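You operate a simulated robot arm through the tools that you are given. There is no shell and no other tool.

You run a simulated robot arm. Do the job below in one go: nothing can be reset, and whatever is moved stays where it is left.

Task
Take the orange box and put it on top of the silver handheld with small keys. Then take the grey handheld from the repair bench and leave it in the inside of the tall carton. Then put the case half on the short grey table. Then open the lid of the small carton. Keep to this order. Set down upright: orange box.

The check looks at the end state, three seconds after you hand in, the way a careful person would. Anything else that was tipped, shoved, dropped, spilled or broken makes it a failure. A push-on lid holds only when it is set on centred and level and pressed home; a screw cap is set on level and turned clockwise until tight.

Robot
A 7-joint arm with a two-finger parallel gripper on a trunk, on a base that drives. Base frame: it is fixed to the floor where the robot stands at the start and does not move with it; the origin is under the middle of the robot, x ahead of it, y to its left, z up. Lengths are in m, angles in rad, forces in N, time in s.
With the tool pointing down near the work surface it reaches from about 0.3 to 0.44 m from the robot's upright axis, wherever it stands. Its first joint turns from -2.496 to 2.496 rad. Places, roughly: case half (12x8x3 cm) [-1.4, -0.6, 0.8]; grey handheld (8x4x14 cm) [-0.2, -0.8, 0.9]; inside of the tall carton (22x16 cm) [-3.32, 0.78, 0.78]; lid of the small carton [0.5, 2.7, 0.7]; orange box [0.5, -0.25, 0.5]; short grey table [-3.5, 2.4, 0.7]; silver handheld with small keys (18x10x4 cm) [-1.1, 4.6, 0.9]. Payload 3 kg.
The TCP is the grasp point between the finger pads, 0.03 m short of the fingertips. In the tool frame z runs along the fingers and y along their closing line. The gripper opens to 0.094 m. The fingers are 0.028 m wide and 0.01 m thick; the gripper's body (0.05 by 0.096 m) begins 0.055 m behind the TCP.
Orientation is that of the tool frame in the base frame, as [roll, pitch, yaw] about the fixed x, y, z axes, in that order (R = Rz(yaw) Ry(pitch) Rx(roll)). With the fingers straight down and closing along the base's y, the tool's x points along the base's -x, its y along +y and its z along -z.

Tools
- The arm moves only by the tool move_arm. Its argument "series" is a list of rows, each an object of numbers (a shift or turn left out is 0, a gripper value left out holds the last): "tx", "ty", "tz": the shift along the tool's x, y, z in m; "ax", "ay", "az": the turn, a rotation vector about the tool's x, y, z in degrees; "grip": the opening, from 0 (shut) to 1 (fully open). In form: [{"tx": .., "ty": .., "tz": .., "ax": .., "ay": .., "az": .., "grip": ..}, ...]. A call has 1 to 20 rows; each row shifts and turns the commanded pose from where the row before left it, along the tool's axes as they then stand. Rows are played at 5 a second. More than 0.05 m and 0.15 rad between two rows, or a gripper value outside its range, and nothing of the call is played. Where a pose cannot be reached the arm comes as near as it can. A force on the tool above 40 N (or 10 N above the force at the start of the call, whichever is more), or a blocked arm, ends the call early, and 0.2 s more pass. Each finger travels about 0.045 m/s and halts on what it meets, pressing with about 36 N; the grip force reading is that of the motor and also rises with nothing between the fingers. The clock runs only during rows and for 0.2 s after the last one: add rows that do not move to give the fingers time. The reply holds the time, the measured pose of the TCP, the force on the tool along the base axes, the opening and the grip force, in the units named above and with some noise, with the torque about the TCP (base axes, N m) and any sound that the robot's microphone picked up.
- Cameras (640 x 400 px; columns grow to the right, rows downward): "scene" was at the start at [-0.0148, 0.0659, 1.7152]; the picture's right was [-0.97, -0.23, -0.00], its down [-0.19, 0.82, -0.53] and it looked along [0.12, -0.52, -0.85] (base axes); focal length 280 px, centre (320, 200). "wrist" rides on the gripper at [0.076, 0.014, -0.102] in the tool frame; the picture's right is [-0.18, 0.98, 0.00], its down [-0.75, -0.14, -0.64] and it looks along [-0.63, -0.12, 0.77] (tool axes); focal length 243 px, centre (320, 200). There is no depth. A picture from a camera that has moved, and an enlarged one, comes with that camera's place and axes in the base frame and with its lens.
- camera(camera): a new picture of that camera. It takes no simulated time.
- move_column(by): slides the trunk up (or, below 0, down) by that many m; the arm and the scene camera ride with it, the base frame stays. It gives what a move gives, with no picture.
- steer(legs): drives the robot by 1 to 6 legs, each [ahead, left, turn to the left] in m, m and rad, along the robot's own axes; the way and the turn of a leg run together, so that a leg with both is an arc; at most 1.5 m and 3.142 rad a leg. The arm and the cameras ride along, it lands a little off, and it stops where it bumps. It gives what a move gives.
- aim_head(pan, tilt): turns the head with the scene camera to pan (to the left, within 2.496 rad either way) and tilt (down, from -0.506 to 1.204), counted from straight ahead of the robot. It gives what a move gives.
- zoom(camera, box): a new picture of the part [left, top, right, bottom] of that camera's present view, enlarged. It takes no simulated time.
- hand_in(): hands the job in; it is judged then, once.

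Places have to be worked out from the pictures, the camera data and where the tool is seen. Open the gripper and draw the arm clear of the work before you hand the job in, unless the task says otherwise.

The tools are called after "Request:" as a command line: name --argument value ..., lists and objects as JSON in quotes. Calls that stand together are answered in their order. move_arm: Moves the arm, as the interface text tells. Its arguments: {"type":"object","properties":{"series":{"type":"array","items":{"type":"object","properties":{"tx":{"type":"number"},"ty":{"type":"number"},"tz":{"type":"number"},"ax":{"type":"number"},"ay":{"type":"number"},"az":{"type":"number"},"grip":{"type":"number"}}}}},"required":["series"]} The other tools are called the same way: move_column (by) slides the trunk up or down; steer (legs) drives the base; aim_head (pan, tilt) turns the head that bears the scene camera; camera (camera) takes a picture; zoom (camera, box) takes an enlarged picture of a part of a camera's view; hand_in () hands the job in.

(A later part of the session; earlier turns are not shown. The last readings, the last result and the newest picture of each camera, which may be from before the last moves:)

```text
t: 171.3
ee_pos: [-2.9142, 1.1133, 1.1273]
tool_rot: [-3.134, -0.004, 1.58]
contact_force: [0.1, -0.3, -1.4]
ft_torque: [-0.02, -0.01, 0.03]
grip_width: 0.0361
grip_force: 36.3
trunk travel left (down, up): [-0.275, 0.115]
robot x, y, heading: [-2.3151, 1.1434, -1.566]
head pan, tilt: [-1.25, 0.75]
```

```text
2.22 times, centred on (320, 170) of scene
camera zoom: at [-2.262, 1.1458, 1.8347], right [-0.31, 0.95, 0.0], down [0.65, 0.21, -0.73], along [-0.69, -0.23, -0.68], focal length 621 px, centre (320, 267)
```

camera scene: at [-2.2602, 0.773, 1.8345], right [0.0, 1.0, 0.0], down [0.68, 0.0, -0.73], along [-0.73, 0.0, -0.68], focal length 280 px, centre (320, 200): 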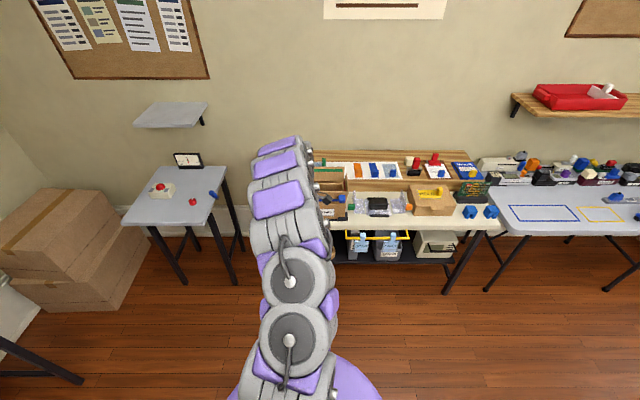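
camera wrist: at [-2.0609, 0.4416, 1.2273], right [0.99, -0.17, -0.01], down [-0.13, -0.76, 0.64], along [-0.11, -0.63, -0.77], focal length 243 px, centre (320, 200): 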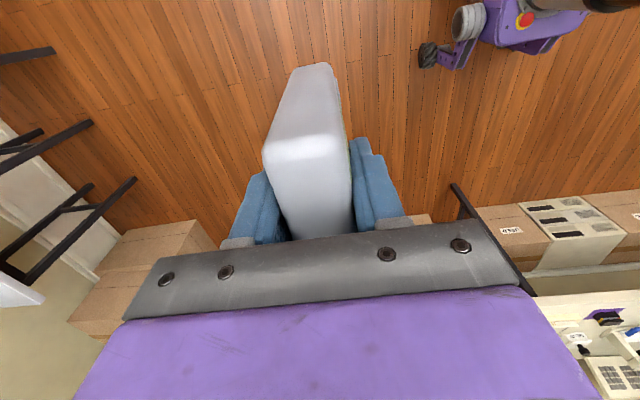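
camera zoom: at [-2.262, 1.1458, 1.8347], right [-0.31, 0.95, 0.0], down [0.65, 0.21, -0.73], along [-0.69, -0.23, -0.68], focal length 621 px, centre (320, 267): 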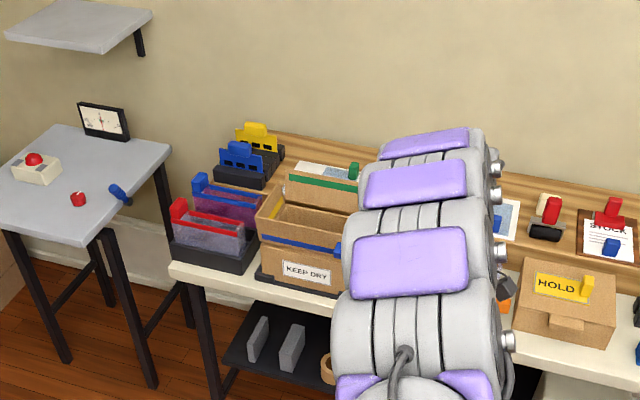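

Request:
steer --legs '[[-0.3, 0, 0]]'

Request:
aim_head --pan -1.0 --tilt 0.75

Request:
camera --camera "scene"

Request:
zoom --camera "scene" --box '[240, 110, 400, 230]'

```text
t: 173.3
ee_pos: [-2.9161, 1.4154, 1.1275]
tool_rot: [-3.134, -0.006, 1.581]
contact_force: [0.1, -0.4, -2.0]
ft_torque: [-0.03, 0.02, 0.03]
grip_width: 0.0362
grip_force: 36.3
trunk travel left (down, up): [-0.275, 0.115]
robot x, y, heading: [-2.315, 1.4457, -1.575]
head pan, tilt: [-1.25, 0.75]
```

```text
t: 174.1
ee_pos: [-2.9131, 1.4153, 1.1278]
tool_rot: [-3.133, -0.005, 1.579]
contact_force: [0.2, 0.9, -1.6]
ft_torque: [0.02, -0.02, -0.01]
grip_width: 0.0359
grip_force: 36.0
trunk travel left (down, up): [-0.275, 0.115]
robot x, y, heading: [-2.3138, 1.4512, -1.567]
head pan, tilt: [-1.0, 0.75]
```

```text
taken
camera scene: at [-2.2534, 1.429, 1.8347], right [-0.54, 0.84, 0.0], down [0.58, 0.37, -0.73], along [-0.61, -0.39, -0.68], focal length 280 px, centre (320, 200)
```

scene: 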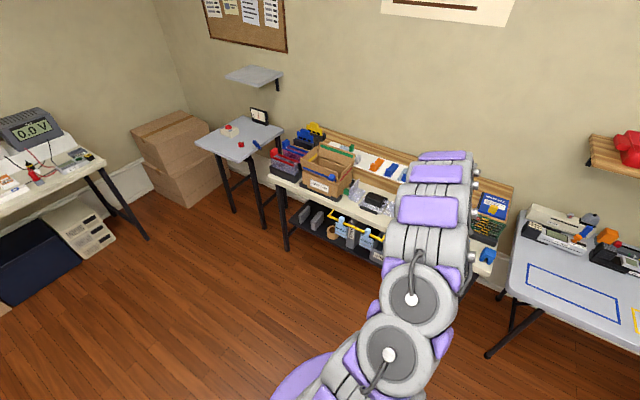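

```text
3.33 times, centred on (320, 170) of scene
camera zoom: at [-2.2534, 1.429, 1.8347], right [-0.54, 0.84, 0.0], down [0.58, 0.37, -0.73], along [-0.61, -0.39, -0.68], focal length 932 px, centre (320, 300)
```

zoom: 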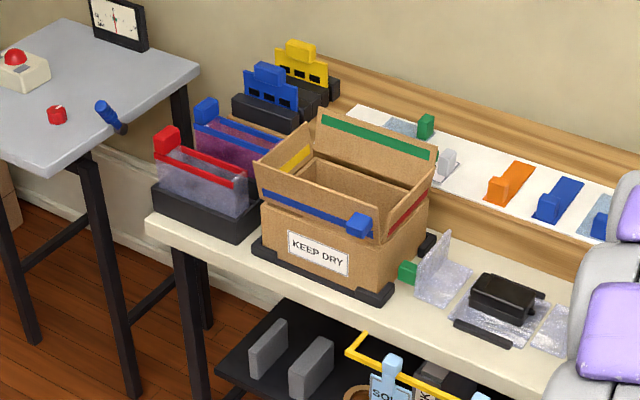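

Good view of the carton with four raised flaps. Zoom further for measurement.

Request:
zoom --camera "scene" --box '[295, 130, 365, 190]'

```text
6.67 times, centred on (330, 160) of scene
camera zoom: at [-2.2534, 1.429, 1.8347], right [-0.54, 0.84, 0.0], down [0.58, 0.37, -0.73], along [-0.61, -0.39, -0.68], focal length 1863 px, centre (253, 467)
```

zoom: 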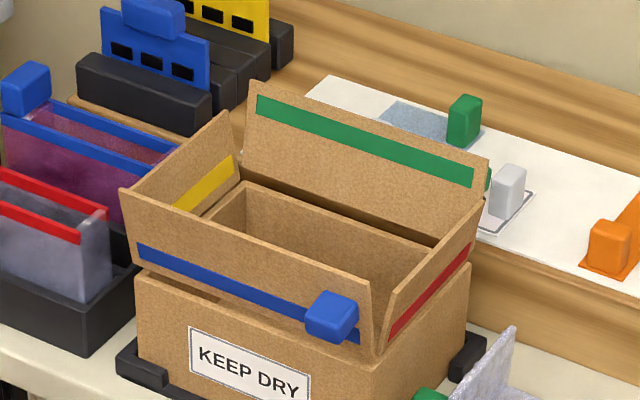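

Triangulation: carton body x −3.382…−3.233, y 0.684…0.909, rim z≈0.917, flaps up to ≈0.99, floor ≈0.80; centre (−3.31, 0.797). I'll raise the trunk, then drive so the handheld is over the carton opening.

Request:
move_column --by 0.11

Request:
steer --legs '[[0.62, 0, 0], [0, -0.25, 0]]'

Request:
camera --camera "wrist"

```text
t: 175.5
ee_pos: [-2.9133, 1.4134, 1.2386]
tool_rot: [-3.133, -0.006, 1.58]
contact_force: [0.2, 1.2, -2.7]
ft_torque: [0.01, 0.0, -0.02]
grip_width: 0.0361
grip_force: 36.0
trunk travel left (down, up): [-0.385, 0.005]
robot x, y, heading: [-2.3175, 1.4476, -1.574]
head pan, tilt: [-1.0, 0.75]
```

```text
t: 180.4
ee_pos: [-3.1593, 0.7866, 1.2407]
tool_rot: [-3.129, -0.007, 1.585]
contact_force: [-0.9, -0.1, -1.8]
ft_torque: [0.01, 0.0, 0.02]
grip_width: 0.0358
grip_force: 35.8
trunk travel left (down, up): [-0.385, 0.005]
robot x, y, heading: [-2.5688, 0.8205, -1.563]
head pan, tilt: [-1.0, 0.75]
```

```text
taken
camera wrist: at [-3.1455, 0.8625, 1.3433], right [0.99, -0.17, -0.01], down [-0.12, -0.76, 0.64], along [-0.12, -0.63, -0.77], focal length 243 px, centre (320, 200)
```

wrist: 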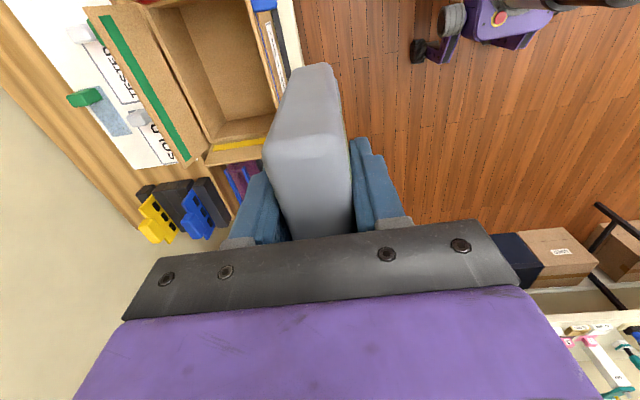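

The carton interior looks empty. Zoom on the wrist view to refine the rim location.

Request:
zoom --camera "wrist" --box '[70, 0, 330, 200]'

```text
2.00 times, centred on (200, 100) of wrist
camera zoom: at [-3.1455, 0.8625, 1.3433], right [0.99, -0.17, -0.01], down [-0.12, -0.76, 0.64], along [-0.12, -0.63, -0.77], focal length 485 px, centre (560, 400)
```

zoom: 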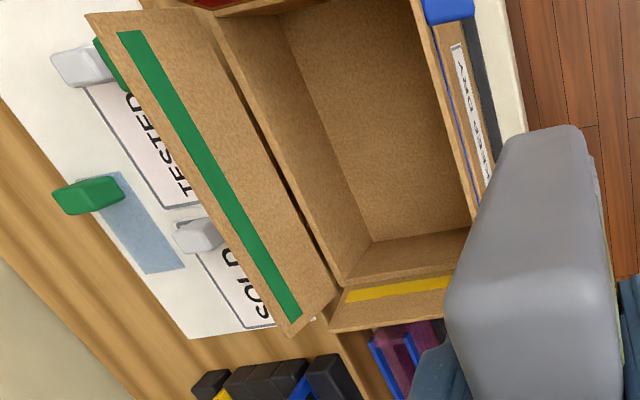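

The wrist view confirms rim corners at (−3.385, 0.69) and (−3.38, 0.89), floor z≈0.82. Drive 0.15 m in −x to centre over the opening, still high.

Request:
steer --legs '[[0, -0.15, 0]]'

Request:
camera --camera "wrist"

```text
t: 181.8
ee_pos: [-3.2633, 0.7851, 1.2601]
tool_rot: [-3.099, -0.008, 1.585]
contact_force: [-0.9, -3.2, -0.3]
ft_torque: [0.18, -0.22, 0.01]
grip_width: 0.0361
grip_force: 35.8
trunk travel left (down, up): [-0.385, 0.005]
robot x, y, heading: [-2.7151, 0.8216, -1.561]
head pan, tilt: [-1.0, 0.75]
```

```text
taken
camera wrist: at [-3.2465, 0.8604, 1.3621], right [0.98, -0.17, -0.04], down [-0.1, -0.76, 0.64], along [-0.14, -0.63, -0.77], focal length 243 px, centre (320, 200)
```

wrist: 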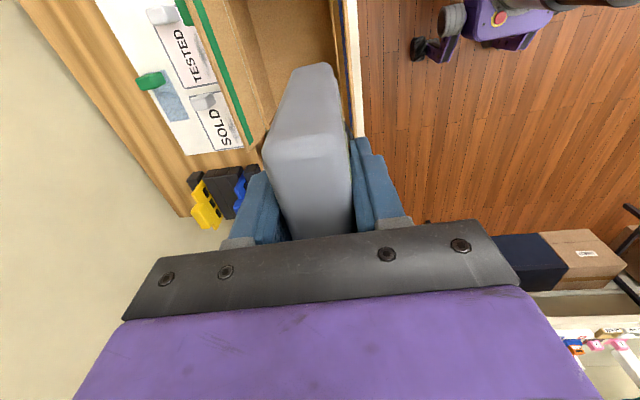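

Readings look transient after the stop (slight tilt). Wait a moment with no-move rows and re-read.

Request:
move_arm --series '[{}, {}, {}]'

Request:
camera --camera "scene"

```text
t: 182.8
ee_pos: [-3.2929, 0.7846, 1.2415]
tool_rot: [-3.132, -0.009, 1.583]
contact_force: [-0.2, -0.3, -3.6]
ft_torque: [0.0, -0.01, 0.04]
grip_width: 0.0359
grip_force: 36.2
trunk travel left (down, up): [-0.385, 0.005]
robot x, y, heading: [-2.7051, 0.8203, -1.564]
head pan, tilt: [-1.0, 0.75]
stopped in row 3: the arm was blocked; the commanded pose is now the measured one
```

```text
taken
camera scene: at [-2.6191, 0.8055, 1.9438], right [-0.55, 0.84, 0.0], down [0.57, 0.37, -0.74], along [-0.62, -0.4, -0.68], focal length 280 px, centre (320, 200)
```

scene: 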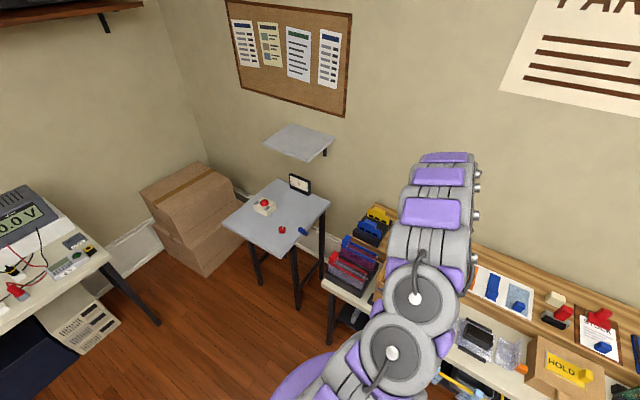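

Now settled at (−3.293, 0.785, 1.24). Apply the small centring correction and look again.

Request:
move_arm --series '[{"tx": 0.01, "ty": -0.015}, {}]'

Request:
camera --camera "wrist"

```text
t: 183.6
ee_pos: [-3.2744, 0.7947, 1.2578]
tool_rot: [-3.11, -0.014, 1.581]
contact_force: [-0.7, -1.5, -0.1]
ft_torque: [0.06, -0.08, 0.0]
grip_width: 0.0357
grip_force: 36.1
trunk travel left (down, up): [-0.385, 0.005]
robot x, y, heading: [-2.6911, 0.8197, -1.564]
head pan, tilt: [-1.0, 0.75]
stopped in row 2: the arm was blocked; the commanded pose is now the measured one
```

```text
taken
camera wrist: at [-3.2592, 0.8705, 1.3605], right [0.98, -0.17, -0.03], down [-0.11, -0.76, 0.64], along [-0.14, -0.62, -0.77], focal length 243 px, centre (320, 200)
```

wrist: 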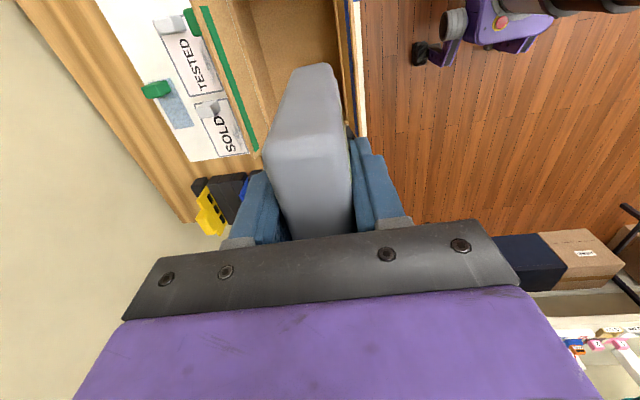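

Moving −x got pushed back, so something may be touching. I'll re-read the camera pose and wait to see whether it settles.

Request:
move_arm --series '[{}, {}]'

Request:
aim_head --pan -1.57 --tilt 1.1

Request:
camera --camera "scene"

```text
t: 184.2
ee_pos: [-3.2771, 0.7949, 1.2562]
tool_rot: [-3.115, -0.015, 1.58]
contact_force: [-1.1, -0.8, -0.7]
ft_torque: [0.05, -0.02, 0.02]
grip_width: 0.0358
grip_force: 35.6
trunk travel left (down, up): [-0.385, 0.005]
robot x, y, heading: [-2.6924, 0.8191, -1.564]
head pan, tilt: [-1.0, 0.75]
```

```text
t: 185.2
ee_pos: [-3.2706, 0.7941, 1.2575]
tool_rot: [-3.11, -0.012, 1.579]
contact_force: [-0.4, -2.0, -1.3]
ft_torque: [0.07, -0.12, 0.01]
grip_width: 0.036
grip_force: 36.3
trunk travel left (down, up): [-0.385, 0.005]
robot x, y, heading: [-2.6918, 0.8198, -1.564]
head pan, tilt: [-1.571, 1.1]
```

```text
taken
camera scene: at [-2.6116, 0.8489, 1.9186], right [-0.01, 1.0, 0.0], down [0.89, 0.01, -0.46], along [-0.46, 0.0, -0.89], focal length 280 px, centre (320, 200)
```

scene: 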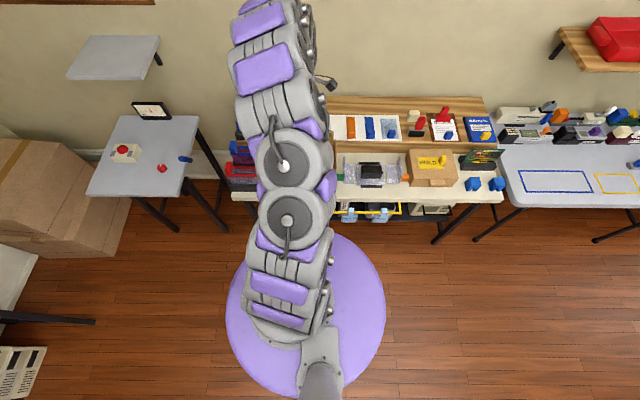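

The static pose is displaced by a few cm with small lateral force. I'll test tracking by moving back +x 2 cm and levelling.

Request:
move_arm --series '[{"ty": 0.02}, {}, {}]'

```text
t: 186.0
ee_pos: [-3.2617, 0.7947, 1.2542]
tool_rot: [-3.116, -0.012, 1.582]
contact_force: [-0.1, -0.6, -1.6]
ft_torque: [0.03, -0.03, -0.01]
grip_width: 0.036
grip_force: 35.8
trunk travel left (down, up): [-0.385, 0.005]
robot x, y, heading: [-2.6973, 0.8203, -1.565]
head pan, tilt: [-1.571, 1.1]
```

Request:
move_arm --series '[{"tz": 0.03}, {"tz": 0.03}, {}]'

Request:
camera --camera "wrist"

```text
t: 186.8
ee_pos: [-3.2732, 0.7962, 1.1901]
tool_rot: [-3.122, -0.011, 1.579]
contact_force: [-0.5, -0.2, -1.8]
ft_torque: [-0.06, -0.02, 0.0]
grip_width: 0.0359
grip_force: 36.6
trunk travel left (down, up): [-0.385, 0.005]
robot x, y, heading: [-2.6979, 0.82, -1.561]
head pan, tilt: [-1.571, 1.1]
```

```text
taken
camera wrist: at [-3.2577, 0.871, 1.2928], right [0.98, -0.18, -0.02], down [-0.12, -0.76, 0.63], along [-0.13, -0.62, -0.77], focal length 243 px, centre (320, 200)
```

wrist: 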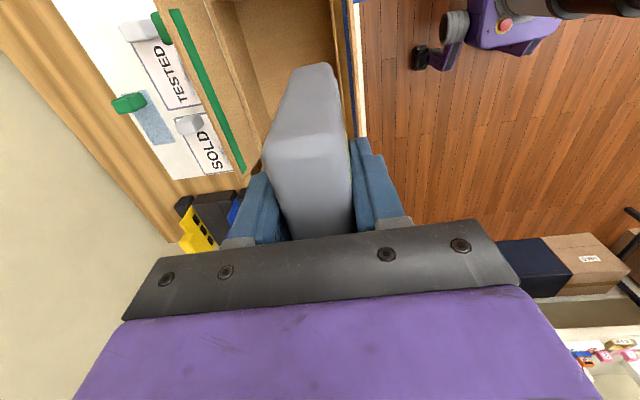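

Descending tracks normally. Now try moving −x 3.5 cm at this height.

Request:
move_arm --series '[{"ty": -0.018}, {"ty": -0.018}, {}, {}]'

```text
t: 187.8
ee_pos: [-3.2987, 0.7963, 1.1959]
tool_rot: [-3.116, -0.015, 1.58]
contact_force: [0.2, -1.1, -1.2]
ft_torque: [0.08, -0.02, 0.01]
grip_width: 0.0359
grip_force: 36.5
trunk travel left (down, up): [-0.385, 0.005]
robot x, y, heading: [-2.6963, 0.8174, -1.565]
head pan, tilt: [-1.571, 1.1]
```

Position (−3.299, 0.796) is within tolerance. To keep reach, I'll descend with the trunk: first 0.10 m, then check.

Request:
move_column --by -0.1

Request:
camera --camera "wrist"

```text
t: 189.1
ee_pos: [-3.3102, 0.7957, 1.0896]
tool_rot: [-3.122, -0.01, 1.582]
contact_force: [0.8, -0.8, -2.2]
ft_torque: [0.05, -0.02, 0.01]
grip_width: 0.036
grip_force: 36.2
trunk travel left (down, up): [-0.285, 0.105]
robot x, y, heading: [-2.6932, 0.8201, -1.567]
head pan, tilt: [-1.571, 1.1]
```

```text
taken
camera wrist: at [-3.296, 0.8709, 1.1923], right [0.98, -0.17, -0.02], down [-0.12, -0.76, 0.64], along [-0.13, -0.62, -0.77], focal length 243 px, centre (320, 200)
```

wrist: 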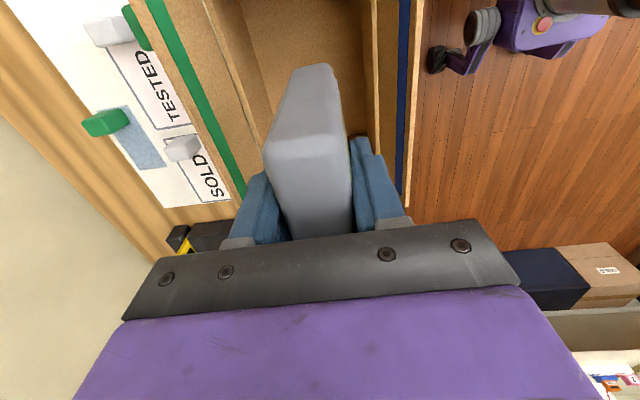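

Now centred at (−3.310, 0.796), with the handheld between the flaps. Continue down with the trunk 0.11 m.

Request:
move_column --by -0.11

Request:
camera --camera "wrist"

```text
t: 190.5
ee_pos: [-3.2988, 0.7958, 0.9845]
tool_rot: [-3.115, -0.013, 1.582]
contact_force: [-0.3, -0.9, -1.1]
ft_torque: [0.04, -0.03, -0.01]
grip_width: 0.036
grip_force: 35.5
trunk travel left (down, up): [-0.175, 0.215]
robot x, y, heading: [-2.6945, 0.8256, -1.565]
head pan, tilt: [-1.571, 1.1]
```

```text
taken
camera wrist: at [-3.2848, 0.8707, 1.0876], right [0.98, -0.17, -0.03], down [-0.12, -0.76, 0.64], along [-0.13, -0.62, -0.77], focal length 243 px, centre (320, 200)
```

wrist: 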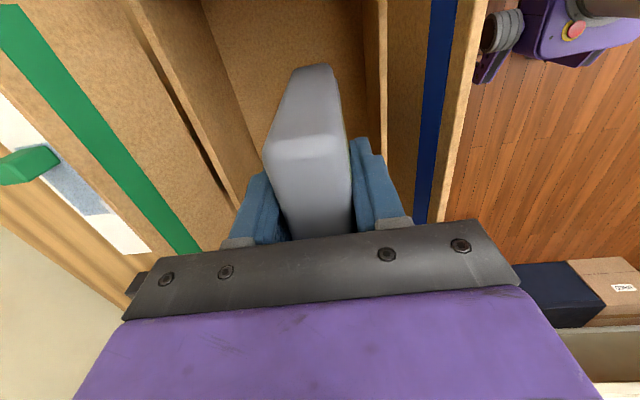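

Inside the body now with good clearance on both sides. Lower 0.045 m more.

Request:
move_column --by -0.045

Request:
camera --camera "wrist"

```text
t: 191.4
ee_pos: [-3.3025, 0.7967, 0.9375]
tool_rot: [-3.115, -0.011, 1.582]
contact_force: [0.1, -0.3, -2.1]
ft_torque: [0.01, -0.01, -0.02]
grip_width: 0.0361
grip_force: 36.1
trunk travel left (down, up): [-0.13, 0.26]
robot x, y, heading: [-2.6964, 0.8171, -1.562]
head pan, tilt: [-1.571, 1.1]
```

```text
taken
camera wrist: at [-3.2876, 0.8706, 1.0411], right [0.98, -0.17, -0.03], down [-0.12, -0.76, 0.64], along [-0.13, -0.62, -0.77], focal length 243 px, centre (320, 200)
```

wrist: 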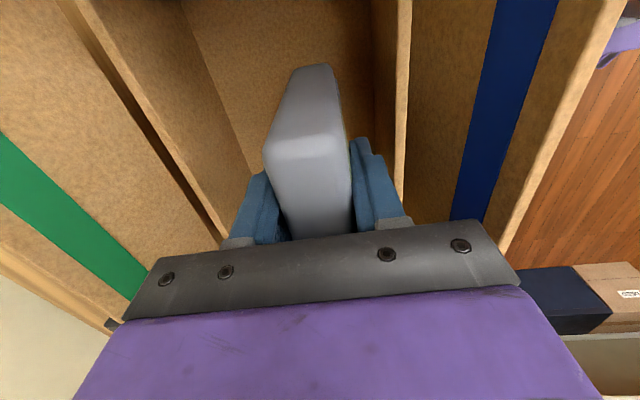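

No contact yet (bottom ≈0.83). Step down in small increments with the arm.

Request:
move_arm --series '[{"tz": 0.005}, {"tz": 0.005}]'

Request:
move_arm --series '[{"tz": 0.004}, {"tz": 0.004}]'

```text
t: 192.0
ee_pos: [-3.3056, 0.7969, 0.9267]
tool_rot: [-3.121, -0.012, 1.58]
contact_force: [0.7, 0.6, -1.4]
ft_torque: [-0.03, -0.04, 0.0]
grip_width: 0.0358
grip_force: 36.3
trunk travel left (down, up): [-0.13, 0.26]
robot x, y, heading: [-2.6956, 0.8234, -1.566]
head pan, tilt: [-1.571, 1.1]
```

```text
t: 192.6
ee_pos: [-3.3067, 0.7971, 0.9178]
tool_rot: [-3.12, -0.013, 1.581]
contact_force: [0.1, 0.3, -2.9]
ft_torque: [0.01, 0.04, 0.0]
grip_width: 0.036
grip_force: 35.9
trunk travel left (down, up): [-0.13, 0.26]
robot x, y, heading: [-2.6944, 0.8224, -1.566]
head pan, tilt: [-1.571, 1.1]
```

Request:
move_arm --series '[{"tz": 0.004}, {"tz": 0.004}]'

Request:
move_arm --series '[{"tz": 0.004}, {"tz": 0.003}]'

Request:
camera --camera "wrist"

```text
t: 193.2
ee_pos: [-3.3048, 0.7961, 0.9094]
tool_rot: [-3.119, -0.014, 1.581]
contact_force: [-0.2, 0.0, -1.3]
ft_torque: [0.02, 0.01, -0.02]
grip_width: 0.0362
grip_force: 35.9
trunk travel left (down, up): [-0.13, 0.26]
robot x, y, heading: [-2.6949, 0.8235, -1.564]
head pan, tilt: [-1.571, 1.1]
```

```text
t: 193.8
ee_pos: [-3.3055, 0.7956, 0.9026]
tool_rot: [-3.12, -0.013, 1.581]
contact_force: [0.3, -0.6, -1.3]
ft_torque: [-0.01, 0.0, -0.01]
grip_width: 0.0358
grip_force: 35.8
trunk travel left (down, up): [-0.13, 0.26]
robot x, y, heading: [-2.6962, 0.8217, -1.565]
head pan, tilt: [-1.571, 1.1]
```

```text
taken
camera wrist: at [-3.2911, 0.8713, 1.0063], right [0.98, -0.17, -0.02], down [-0.12, -0.76, 0.64], along [-0.13, -0.62, -0.77], focal length 243 px, centre (320, 200)
```

wrist: 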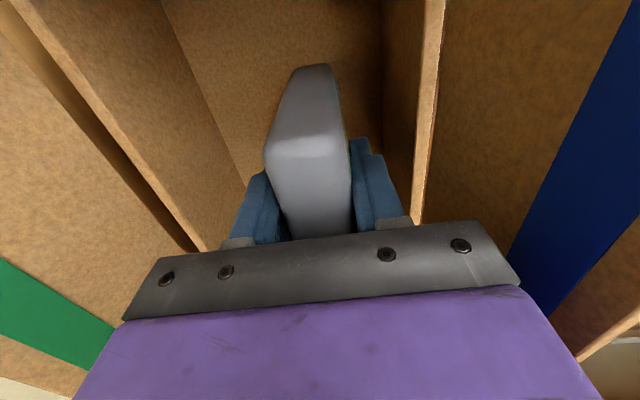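

Still free. Continue down in small steps.

Request:
move_arm --series '[{"tz": 0.004}, {"tz": 0.004}]'

Request:
move_arm --series '[{"tz": 0.004}, {"tz": 0.004}]'

```text
t: 194.4
ee_pos: [-3.3058, 0.7949, 0.8954]
tool_rot: [-3.12, -0.011, 1.581]
contact_force: [0.0, -1.1, -2.4]
ft_torque: [-0.01, -0.01, -0.03]
grip_width: 0.0362
grip_force: 35.9
trunk travel left (down, up): [-0.13, 0.26]
robot x, y, heading: [-2.696, 0.823, -1.561]
head pan, tilt: [-1.571, 1.1]
```

```text
t: 195.0
ee_pos: [-3.3042, 0.7967, 0.8888]
tool_rot: [-3.118, -0.013, 1.579]
contact_force: [-2.0, -1.5, 9.9]
ft_torque: [-0.53, -0.09, -0.05]
grip_width: 0.0362
grip_force: 36.1
trunk travel left (down, up): [-0.13, 0.26]
robot x, y, heading: [-2.6964, 0.821, -1.567]
head pan, tilt: [-1.571, 1.1]
```

Contact with the carton floor (≈10 N at z≈0.889). Release by opening part-way.

Request:
move_arm --series '[{"grip": 0.42}, {"grip": 0.48}, {"grip": 0.58}, {"grip": 0.68}, {}, {}]'

Request:
camera --camera "wrist"

```text
t: 196.4
ee_pos: [-3.305, 0.7959, 0.8885]
tool_rot: [-3.121, -0.013, 1.582]
contact_force: [0.3, 0.4, 0.5]
ft_torque: [0.03, -0.02, 0.0]
grip_width: 0.0641
grip_force: 0.1
trunk travel left (down, up): [-0.13, 0.26]
robot x, y, heading: [-2.6958, 0.8211, -1.564]
head pan, tilt: [-1.571, 1.1]
```

```text
taken
camera wrist: at [-3.2913, 0.8713, 0.9906], right [0.98, -0.17, -0.02], down [-0.12, -0.76, 0.64], along [-0.13, -0.62, -0.77], focal length 243 px, centre (320, 200)
```

wrist: 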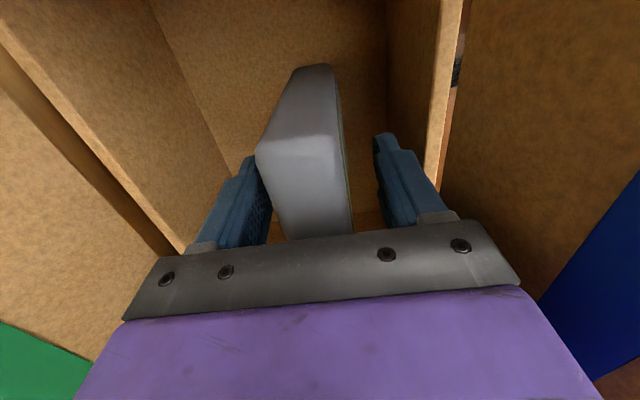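

Released; the handheld stands with gaps to both fingers. Raise slowly 6 cm and check.

Request:
move_arm --series '[{"tz": -0.02}, {"tz": -0.02}, {"tz": -0.02}]'

Request:
camera --camera "wrist"

```text
t: 197.2
ee_pos: [-3.3035, 0.796, 0.9477]
tool_rot: [-3.121, -0.013, 1.581]
contact_force: [0.3, -0.3, -0.3]
ft_torque: [-0.01, 0.01, 0.0]
grip_width: 0.0639
grip_force: 0.1
trunk travel left (down, up): [-0.13, 0.26]
robot x, y, heading: [-2.6971, 0.8205, -1.567]
head pan, tilt: [-1.571, 1.1]
```

```text
taken
camera wrist: at [-3.2897, 0.8706, 1.051], right [0.98, -0.17, -0.02], down [-0.12, -0.76, 0.64], along [-0.13, -0.62, -0.77], focal length 243 px, centre (320, 200)
```

wrist: 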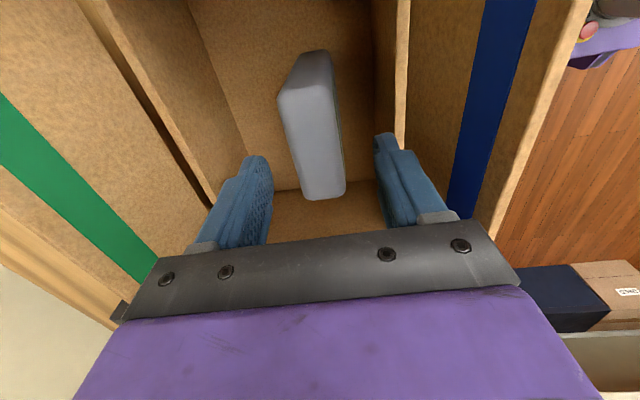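

The grey handheld stands inside the carton. Raise the trunk 0.22 m and back away.

Request:
move_column --by 0.22

Request:
steer --legs '[[0, 0.5, 0]]'

Request:
aim_head --pan -1.4 --tilt 0.75

Request:
camera --camera "scene"

```text
t: 199.5
ee_pos: [-3.3048, 0.7962, 1.1676]
tool_rot: [-3.122, -0.012, 1.582]
contact_force: [0.1, 0.3, -0.4]
ft_torque: [-0.01, -0.01, 0.02]
grip_width: 0.0638
grip_force: 0.2
trunk travel left (down, up): [-0.35, 0.04]
robot x, y, heading: [-2.6935, 0.822, -1.557]
head pan, tilt: [-1.571, 1.1]
```

```text
t: 202.5
ee_pos: [-2.8144, 0.8012, 1.1606]
tool_rot: [-3.131, -0.011, 1.576]
contact_force: [1.4, 1.8, -0.7]
ft_torque: [-0.11, 0.08, -0.01]
grip_width: 0.0639
grip_force: 0.0
trunk travel left (down, up): [-0.35, 0.04]
robot x, y, heading: [-2.1933, 0.8214, -1.568]
head pan, tilt: [-1.571, 1.1]
```

```text
t: 203.3
ee_pos: [-2.8103, 0.8025, 1.1629]
tool_rot: [-3.124, -0.012, 1.575]
contact_force: [0.6, 0.6, -1.3]
ft_torque: [-0.03, 0.06, 0.02]
grip_width: 0.064
grip_force: 0.0
trunk travel left (down, up): [-0.35, 0.04]
robot x, y, heading: [-2.1935, 0.8231, -1.57]
head pan, tilt: [-1.4, 0.75]
```

```text
taken
camera scene: at [-2.155, 0.8379, 1.9098], right [-0.17, 0.98, 0.0], down [0.68, 0.12, -0.72], along [-0.71, -0.13, -0.69], focal length 280 px, centre (320, 200)
```

scene: 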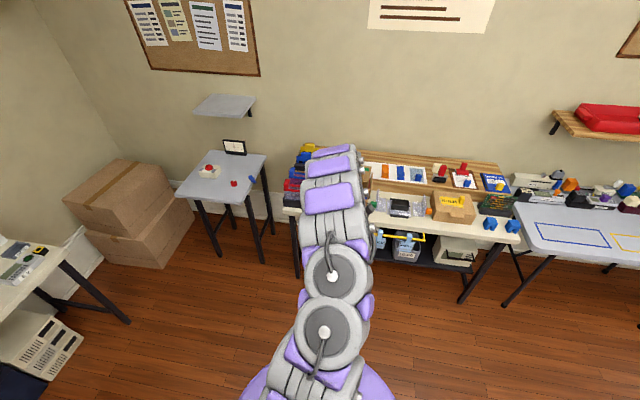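

All good. Now drive to the repair bench near the case half and turn so the arm points to −y.

Request:
steer --legs '[[0, 0.8, 0], [0.35, 0, 0], [0, 0, 1.57]]'

Request:
aim_head --pan -1.2 --tilt 0.75

Request:
camera --camera "scene"

```text
t: 213.3
ee_pos: [-1.3738, -0.1305, 1.1693]
tool_rot: [-3.117, -0.013, 3.14]
contact_force: [0.7, -0.2, 0.6]
ft_torque: [0.03, 0.03, 0.0]
grip_width: 0.0639
grip_force: 0.0
trunk travel left (down, up): [-0.35, 0.04]
robot x, y, heading: [-1.3948, 0.4752, -0.004]
head pan, tilt: [-1.4, 0.75]
```

```text
t: 214.0
ee_pos: [-1.3739, -0.129, 1.1709]
tool_rot: [-3.114, -0.011, 3.14]
contact_force: [0.2, 0.5, 0.8]
ft_torque: [-0.03, -0.01, 0.03]
grip_width: 0.0637
grip_force: 0.1
trunk travel left (down, up): [-0.35, 0.04]
robot x, y, heading: [-1.3876, 0.4772, -0.005]
head pan, tilt: [-1.201, 0.75]
```

```text
taken
camera scene: at [-1.3914, 0.5269, 1.9097], right [-0.93, -0.36, 0.0], down [-0.24, 0.64, -0.73], along [0.26, -0.68, -0.69], focal length 280 px, centre (320, 200)
```

scene: 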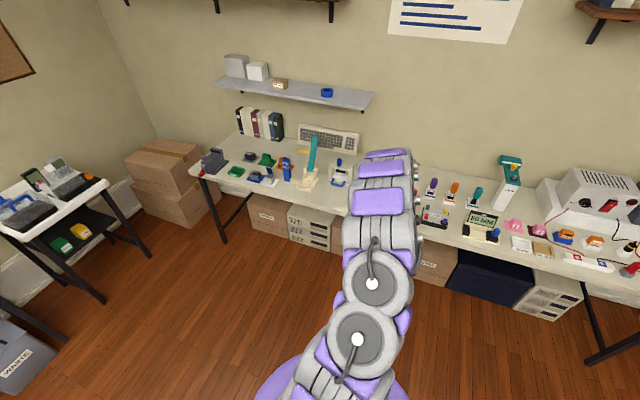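

The arm blocks the view; shift the robot +0.4 m in x to see the bench at x≈−1.4.

Request:
steer --legs '[[0.45, 0, 0]]'

Request:
aim_head --pan -1.9 --tilt 0.75

Request:
camera --camera "scene"

```text
t: 216.8
ee_pos: [-0.926, -0.1304, 1.1704]
tool_rot: [-3.114, -0.012, 3.138]
contact_force: [0.3, 0.0, -0.1]
ft_torque: [-0.03, -0.02, -0.04]
grip_width: 0.0638
grip_force: 0.0
trunk travel left (down, up): [-0.35, 0.04]
robot x, y, heading: [-0.9415, 0.4744, -0.007]
head pan, tilt: [-1.201, 0.75]
```

```text
t: 217.8
ee_pos: [-0.926, -0.1278, 1.1729]
tool_rot: [-3.113, -0.013, 3.137]
contact_force: [0.2, -0.2, -1.1]
ft_torque: [-0.07, -0.01, 0.0]
grip_width: 0.0638
grip_force: 0.1
trunk travel left (down, up): [-0.35, 0.04]
robot x, y, heading: [-0.94, 0.4718, -0.012]
head pan, tilt: [-1.901, 0.75]
```

```text
taken
camera scene: at [-0.9988, 0.526, 1.9097], right [-0.94, 0.33, 0.0], down [0.22, 0.65, -0.73], along [-0.24, -0.69, -0.68], focal length 280 px, centre (320, 200)
```

scene: 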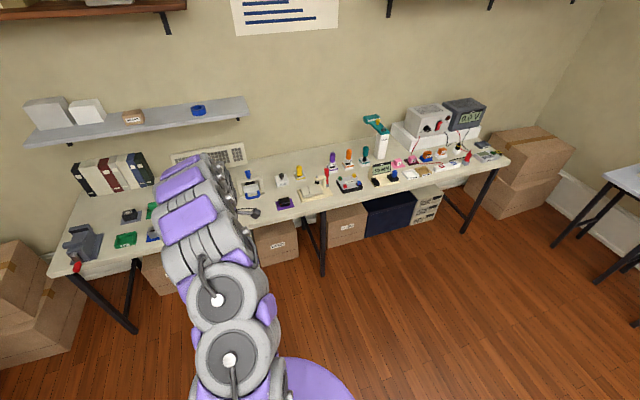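

Request:
zoom --camera "scene" --box '[240, 140, 400, 240]'

Request:
zoom --camera "scene" --box '[280, 165, 360, 215]'

```text
4.00 times, centred on (320, 190) of scene
camera zoom: at [-0.9988, 0.526, 1.9097], right [-0.94, 0.33, 0.0], down [0.22, 0.65, -0.73], along [-0.24, -0.69, -0.68], focal length 1118 px, centre (320, 240)
```

zoom: 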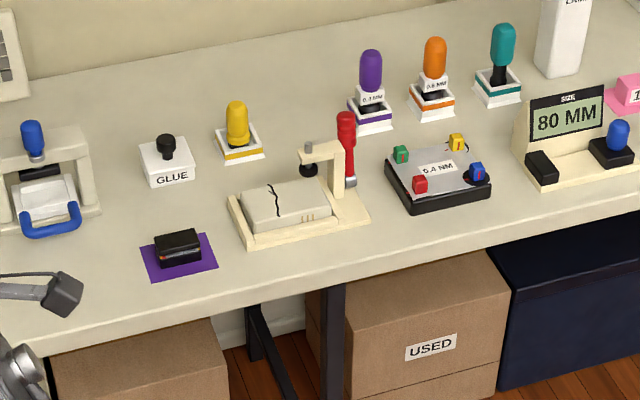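

```text
8.00 times, centred on (320, 190) of scene
camera zoom: at [-0.9988, 0.526, 1.9097], right [-0.94, 0.33, 0.0], down [0.22, 0.65, -0.73], along [-0.24, -0.69, -0.68], focal length 2236 px, centre (320, 280)
```

zoom: 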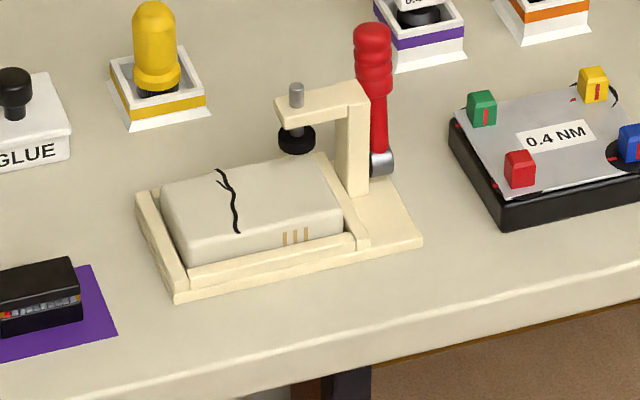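

The case half is the cracked cream box (12×8×3) sitting in a clamp jig with a red lever. I need to see whether the clamp pad presses on it; I'll move so the wrist camera looks at it from the −x side.

Request:
steer --legs '[[-0.6, 0, 0], [0, -0.35, 0]]'

Request:
move_arm --series '[{}, {}]'

Request:
camera --camera "wrist"

```text
t: 223.1
ee_pos: [-1.5247, -0.4603, 1.1784]
tool_rot: [-3.098, -0.012, 3.14]
contact_force: [1.0, -0.6, 0.7]
ft_torque: [0.01, 0.06, 0.04]
grip_width: 0.0636
grip_force: 0.1
trunk travel left (down, up): [-0.35, 0.04]
robot x, y, heading: [-1.5403, 0.1283, -0.005]
head pan, tilt: [-1.901, 0.75]
```

```text
t: 223.7
ee_pos: [-1.5248, -0.4647, 1.1765]
tool_rot: [-3.106, -0.014, 3.139]
contact_force: [1.4, 0.3, 0.1]
ft_torque: [0.04, 0.04, 0.02]
grip_width: 0.0637
grip_force: 0.1
trunk travel left (down, up): [-0.35, 0.04]
robot x, y, heading: [-1.5452, 0.131, -0.009]
head pan, tilt: [-1.901, 0.75]
```

```text
taken
camera wrist: at [-1.6001, -0.4457, 1.2793], right [0.18, 0.98, -0.04], down [0.76, -0.12, 0.64], along [0.62, -0.15, -0.77], focal length 243 px, centre (320, 200)
```

wrist: 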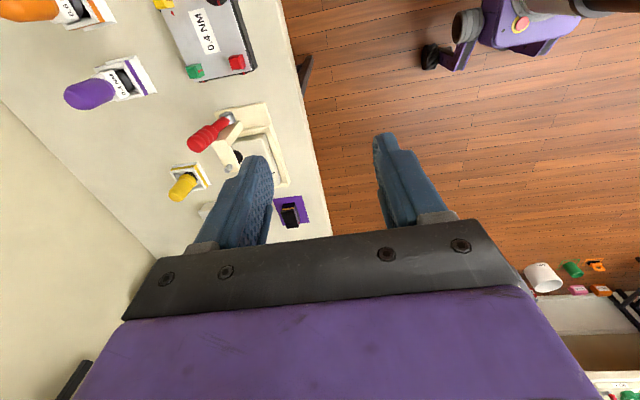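

Request:
steer --legs '[[0.03, -0.14, 0]]'

Request:
move_arm --series '[{}, {}]'

Request:
camera --camera "wrist"

Request:
zoom --camera "wrist" --box '[220, 30, 400, 170]'

```text
t: 225.0
ee_pos: [-1.4947, -0.5791, 1.1855]
tool_rot: [-3.086, -0.014, 3.138]
contact_force: [2.3, -1.3, 2.7]
ft_torque: [0.26, 0.2, -0.03]
grip_width: 0.0637
grip_force: 0.0
trunk travel left (down, up): [-0.35, 0.04]
robot x, y, heading: [-1.5134, -0.0068, -0.003]
head pan, tilt: [-1.901, 0.75]
```

```text
t: 225.6
ee_pos: [-1.495, -0.5882, 1.1814]
tool_rot: [-3.101, -0.017, 3.131]
contact_force: [1.6, -1.0, 1.1]
ft_torque: [0.1, 0.13, 0.01]
grip_width: 0.0638
grip_force: 0.0
trunk travel left (down, up): [-0.35, 0.04]
robot x, y, heading: [-1.5117, -0.0005, -0.008]
head pan, tilt: [-1.901, 0.75]
```

```text
taken
camera wrist: at [-1.5707, -0.5696, 1.2843], right [0.19, 0.98, -0.04], down [0.76, -0.12, 0.63], along [0.62, -0.15, -0.77], focal length 243 px, centre (320, 200)
```

wrist: 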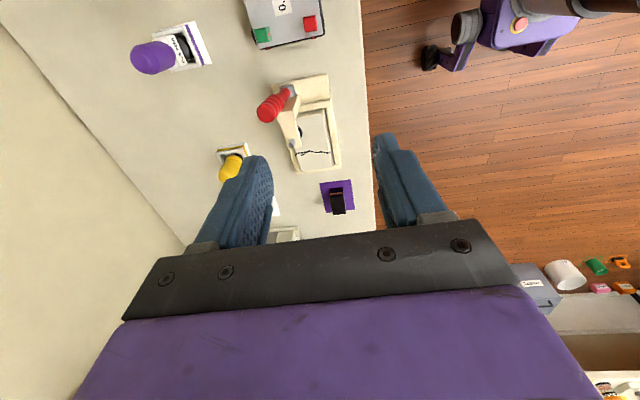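

```text
2.86 times, centred on (310, 100) of wrist
camera zoom: at [-1.5707, -0.5696, 1.2843], right [0.19, 0.98, -0.04], down [0.76, -0.12, 0.63], along [0.62, -0.15, -0.77], focal length 693 px, centre (349, 486)
```

zoom: 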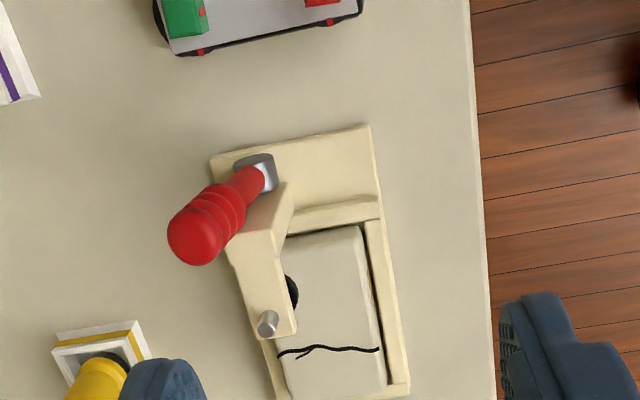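

The clamp arm runs along the back edge with a black pad over it. I need a low-angle view to see if the pad is raised; back off and lower the trunk for a grazing view.

Request:
steer --legs '[[0, 0.75, 0], [-0.4, 0, 0]]'

Request:
move_column --by -0.34

Request:
aim_head --pan -1.22 --tilt 0.45

Request:
camera --camera "scene"

```text
t: 231.8
ee_pos: [-1.8906, 0.1594, 1.1835]
tool_rot: [-3.099, -0.016, 3.134]
contact_force: [2.4, -1.0, 1.0]
ft_torque: [0.17, 0.16, 0.0]
grip_width: 0.0638
grip_force: 0.1
trunk travel left (down, up): [-0.35, 0.04]
robot x, y, heading: [-1.9127, 0.7459, -0.003]
head pan, tilt: [-1.901, 0.75]
```

```text
t: 235.1
ee_pos: [-1.8887, 0.174, 0.8508]
tool_rot: [-3.087, -0.019, 3.134]
contact_force: [1.4, -1.1, 0.4]
ft_torque: [0.02, 0.07, 0.03]
grip_width: 0.0637
grip_force: 0.1
trunk travel left (down, up): [-0.01, 0.38]
robot x, y, heading: [-1.9063, 0.7455, -0.001]
head pan, tilt: [-1.901, 0.75]
```

```text
t: 236.1
ee_pos: [-1.8904, 0.1585, 0.8432]
tool_rot: [-3.099, -0.018, 3.136]
contact_force: [0.0, 0.2, 0.1]
ft_torque: [0.0, -0.02, 0.02]
grip_width: 0.0636
grip_force: 0.1
trunk travel left (down, up): [-0.01, 0.38]
robot x, y, heading: [-1.9076, 0.7422, -0.004]
head pan, tilt: [-1.22, 0.45]
```

```text
taken
camera scene: at [-1.9067, 0.7967, 1.5958], right [-0.94, -0.34, 0.0], down [-0.15, 0.41, -0.9], along [0.31, -0.85, -0.43], focal length 280 px, centre (320, 200)
```

scene: 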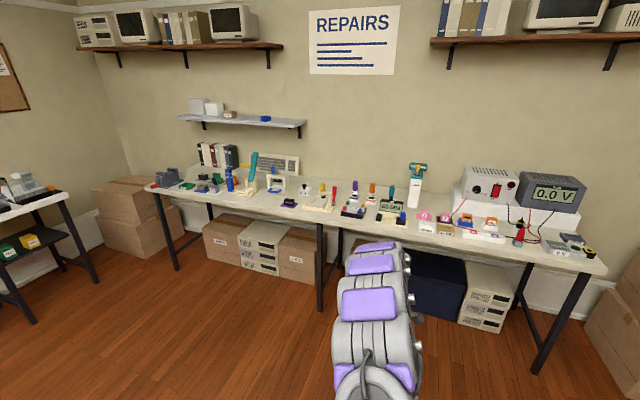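

Request:
zoom --camera "scene" --box '[290, 172, 350, 217]'

Request:
zoom --camera "scene" --box '[300, 180, 340, 210]'

```text
8.89 times, centred on (320, 194) of scene
camera zoom: at [-1.9067, 0.7967, 1.5958], right [-0.94, -0.34, 0.0], down [-0.15, 0.41, -0.9], along [0.31, -0.85, -0.43], focal length 2484 px, centre (320, 249)
```

zoom: 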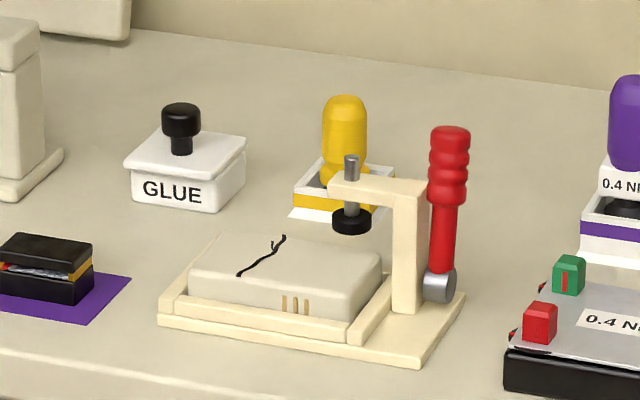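

```text
13.33 times, centred on (320, 195) of scene
camera zoom: at [-1.9067, 0.7967, 1.5958], right [-0.94, -0.34, 0.0], down [-0.15, 0.41, -0.9], along [0.31, -0.85, -0.43], focal length 3726 px, centre (320, 267)
```

zoom: 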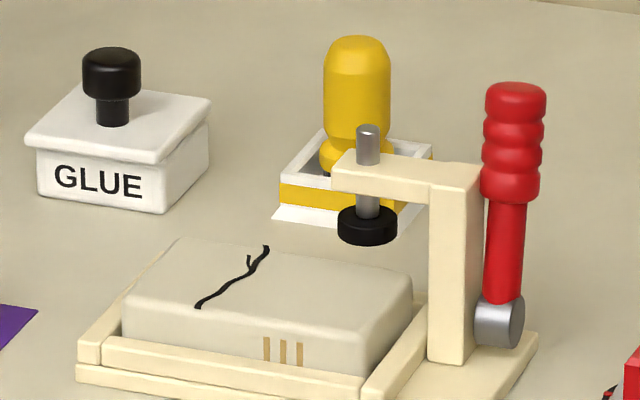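

The pad is raised: pad bottom ≈0.869 at (−1.403, −0.659), case top ≈0.844, case spans x −1.425…−1.305, y −0.682…−0.612. Plan: grip across y near x≈−1.343, lift ~1.2 cm, slide out toward +y under the pad. To keep the wrist camera away from the clamp, I'll level the tool and rotate it 180°.

Request:
move_arm --series '[{"ax": -2.44, "ay": -1.03}, {"az": 8.2}, {"az": 8.2}, {"az": 8.2}, {"az": 8.2}, {"az": 8.2}, {"az": 8.2}, {"az": 8.2}, {"az": 8.2}, {"az": 8.2}, {"az": 8.2}, {"az": 8.0}]'

Request:
move_arm --series '[{"az": 8.2}, {"az": 8.2}, {"az": 8.2}, {"az": 8.2}, {"az": 8.2}, {"az": 8.2}, {"az": 8.2}, {"az": 8.2}, {"az": 8.2}, {"az": 8.2}, {"az": 8.0}]'

```text
t: 238.7
ee_pos: [-1.8885, 0.1671, 0.8343]
tool_rot: [3.141, -0.003, 1.563]
contact_force: [-0.7, 0.3, 0.5]
ft_torque: [-0.02, -0.04, -0.01]
grip_width: 0.0639
grip_force: 0.0
out of reach, approached as far as the arm can: row 12
trunk travel left (down, up): [-0.01, 0.38]
robot x, y, heading: [-1.9086, 0.7441, -0.004]
head pan, tilt: [-1.22, 0.45]
```

```text
t: 241.1
ee_pos: [-1.9666, 0.3944, 0.7888]
tool_rot: [3.133, -0.005, 0.306]
contact_force: [0.0, -0.6, -0.9]
ft_torque: [0.01, 0.02, -0.03]
grip_width: 0.0641
grip_force: 0.2
out of reach, approached as far as the arm can: row 1, 2, 3, 4, 5, 6, 7, 8, 9, 10, 11
trunk travel left (down, up): [-0.01, 0.38]
robot x, y, heading: [-1.9096, 0.7424, -0.002]
head pan, tilt: [-1.22, 0.45]
```

Reach limits interfered while rotating. Raise the trunk and finish the yaw rotation with the TCP closer in.

Request:
move_column --by 0.17

Request:
move_arm --series '[{"az": 6.0}, {"az": 6.0}, {"az": 5.5}, {}]'

```text
t: 243.1
ee_pos: [-1.9678, 0.3944, 0.9604]
tool_rot: [3.133, -0.004, 0.308]
contact_force: [0.8, -0.3, -0.6]
ft_torque: [0.0, 0.0, -0.01]
grip_width: 0.064
grip_force: 0.0
trunk travel left (down, up): [-0.18, 0.21]
robot x, y, heading: [-1.9046, 0.7428, 0.001]
head pan, tilt: [-1.22, 0.45]
```

```text
t: 244.1
ee_pos: [-1.9723, 0.4004, 0.9545]
tool_rot: [3.133, -0.007, -0.001]
contact_force: [0.4, 0.5, 0.5]
ft_torque: [0.01, 0.03, -0.02]
grip_width: 0.0638
grip_force: 0.0
out of reach, approached as far as the arm can: row 1, 2
trunk travel left (down, up): [-0.18, 0.21]
robot x, y, heading: [-1.9104, 0.7405, -0.009]
head pan, tilt: [-1.22, 0.45]
```

Yaw is now 0 (camera on the +x side). Test extension outward to r≈0.57 at a higher z.

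Request:
move_arm --series '[{"tz": -0.03, "tx": 0.02}, {"ty": 0.04, "tx": 0.02}, {"ty": 0.04, "tx": 0.02}, {"ty": 0.045}, {"ty": 0.045}, {"ty": 0.045}, {}]'

```text
t: 245.7
ee_pos: [-1.912, 0.1843, 0.987]
tool_rot: [3.134, -0.006, 0.002]
contact_force: [-0.2, 0.0, 0.0]
ft_torque: [0.0, -0.01, -0.01]
grip_width: 0.064
grip_force: 0.0
trunk travel left (down, up): [-0.18, 0.21]
robot x, y, heading: [-1.9101, 0.7436, 0.0]
head pan, tilt: [-1.22, 0.45]
```

Reaches r≈0.56 fine. Open the gripper and drive to put the TCP just in front of the jig at x≈−1.343.

Request:
move_arm --series '[{"grip": 1.0}, {"grip": 1.0}, {"grip": 1.0}]'

Request:
steer --legs '[[0.57, 0, 0], [0, -0.7, 0]]'

Request:
move_arm --series '[{}, {}, {}]'

Request:
camera --camera "wrist"

```text
t: 246.4
ee_pos: [-1.9118, 0.1837, 0.9861]
tool_rot: [3.135, -0.007, 0.003]
contact_force: [-0.7, 0.9, 0.4]
ft_torque: [-0.05, 0.0, -0.01]
grip_width: 0.0943
grip_force: 0.1
trunk travel left (down, up): [-0.18, 0.21]
robot x, y, heading: [-1.9101, 0.7429, -0.003]
head pan, tilt: [-1.22, 0.45]
```

```text
t: 253.2
ee_pos: [-1.3375, -0.5174, 0.9878]
tool_rot: [3.135, -0.004, 0.004]
contact_force: [-0.3, 0.4, 0.7]
ft_torque: [0.01, -0.06, 0.01]
grip_width: 0.094
grip_force: 0.1
trunk travel left (down, up): [-0.18, 0.21]
robot x, y, heading: [-1.334, 0.0361, -0.003]
head pan, tilt: [-1.22, 0.45]
```

```text
t: 254.0
ee_pos: [-1.3384, -0.5168, 0.9877]
tool_rot: [3.135, -0.008, 0.004]
contact_force: [-0.2, -0.3, 1.2]
ft_torque: [0.02, -0.01, 0.03]
grip_width: 0.094
grip_force: 0.0
trunk travel left (down, up): [-0.18, 0.21]
robot x, y, heading: [-1.3359, 0.0405, -0.0]
head pan, tilt: [-1.22, 0.45]
```

```text
taken
camera wrist: at [-1.2643, -0.5311, 1.0906], right [-0.18, -0.98, 0.01], down [-0.76, 0.14, 0.64], along [-0.63, 0.11, -0.77], focal length 243 px, centre (320, 200)
```

wrist: 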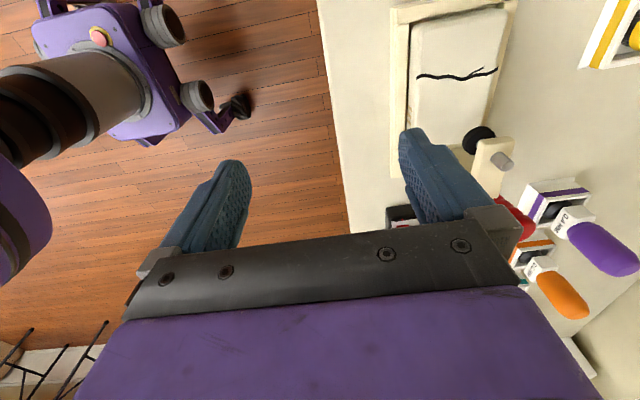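

The case: y −0.606…−0.681 (centre −0.644), +x end ≈−1.297; clamp's +x end ≈−1.375. Target TCP (−1.33, −0.644). Drive 0.12 m closer first.

Request:
steer --legs '[[0, -0.12, 0]]'

Request:
move_arm --series '[{}, {}, {}]'

Request:
camera --camera "wrist"

```text
t: 255.2
ee_pos: [-1.3386, -0.6059, 1.0023]
tool_rot: [3.11, -0.007, 0.002]
contact_force: [-3.0, -1.0, 0.6]
ft_torque: [0.14, -0.1, -0.02]
grip_width: 0.0941
grip_force: 0.1
trunk travel left (down, up): [-0.18, 0.21]
robot x, y, heading: [-1.3366, -0.0708, 0.003]
head pan, tilt: [-1.22, 0.45]
```

```text
t: 256.0
ee_pos: [-1.3399, -0.61, 0.9975]
tool_rot: [3.123, -0.008, 0.005]
contact_force: [-1.2, -0.5, 0.0]
ft_torque: [0.12, -0.1, 0.02]
grip_width: 0.094
grip_force: 0.1
trunk travel left (down, up): [-0.18, 0.21]
robot x, y, heading: [-1.3346, -0.0688, -0.001]
head pan, tilt: [-1.22, 0.45]
```

```text
taken
camera wrist: at [-1.2651, -0.6219, 1.1013], right [-0.18, -0.98, 0.02], down [-0.76, 0.15, 0.63], along [-0.63, 0.1, -0.77], focal length 243 px, centre (320, 200)
```

wrist: 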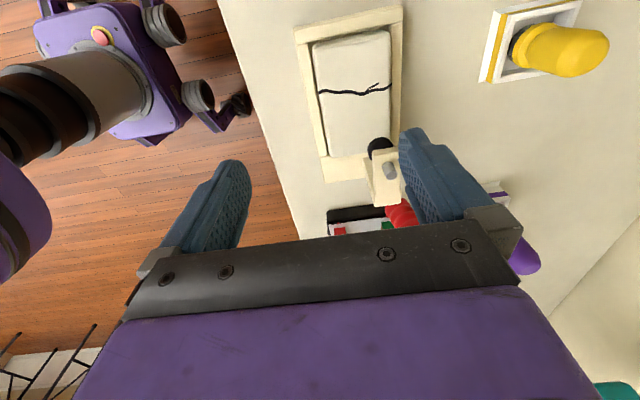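

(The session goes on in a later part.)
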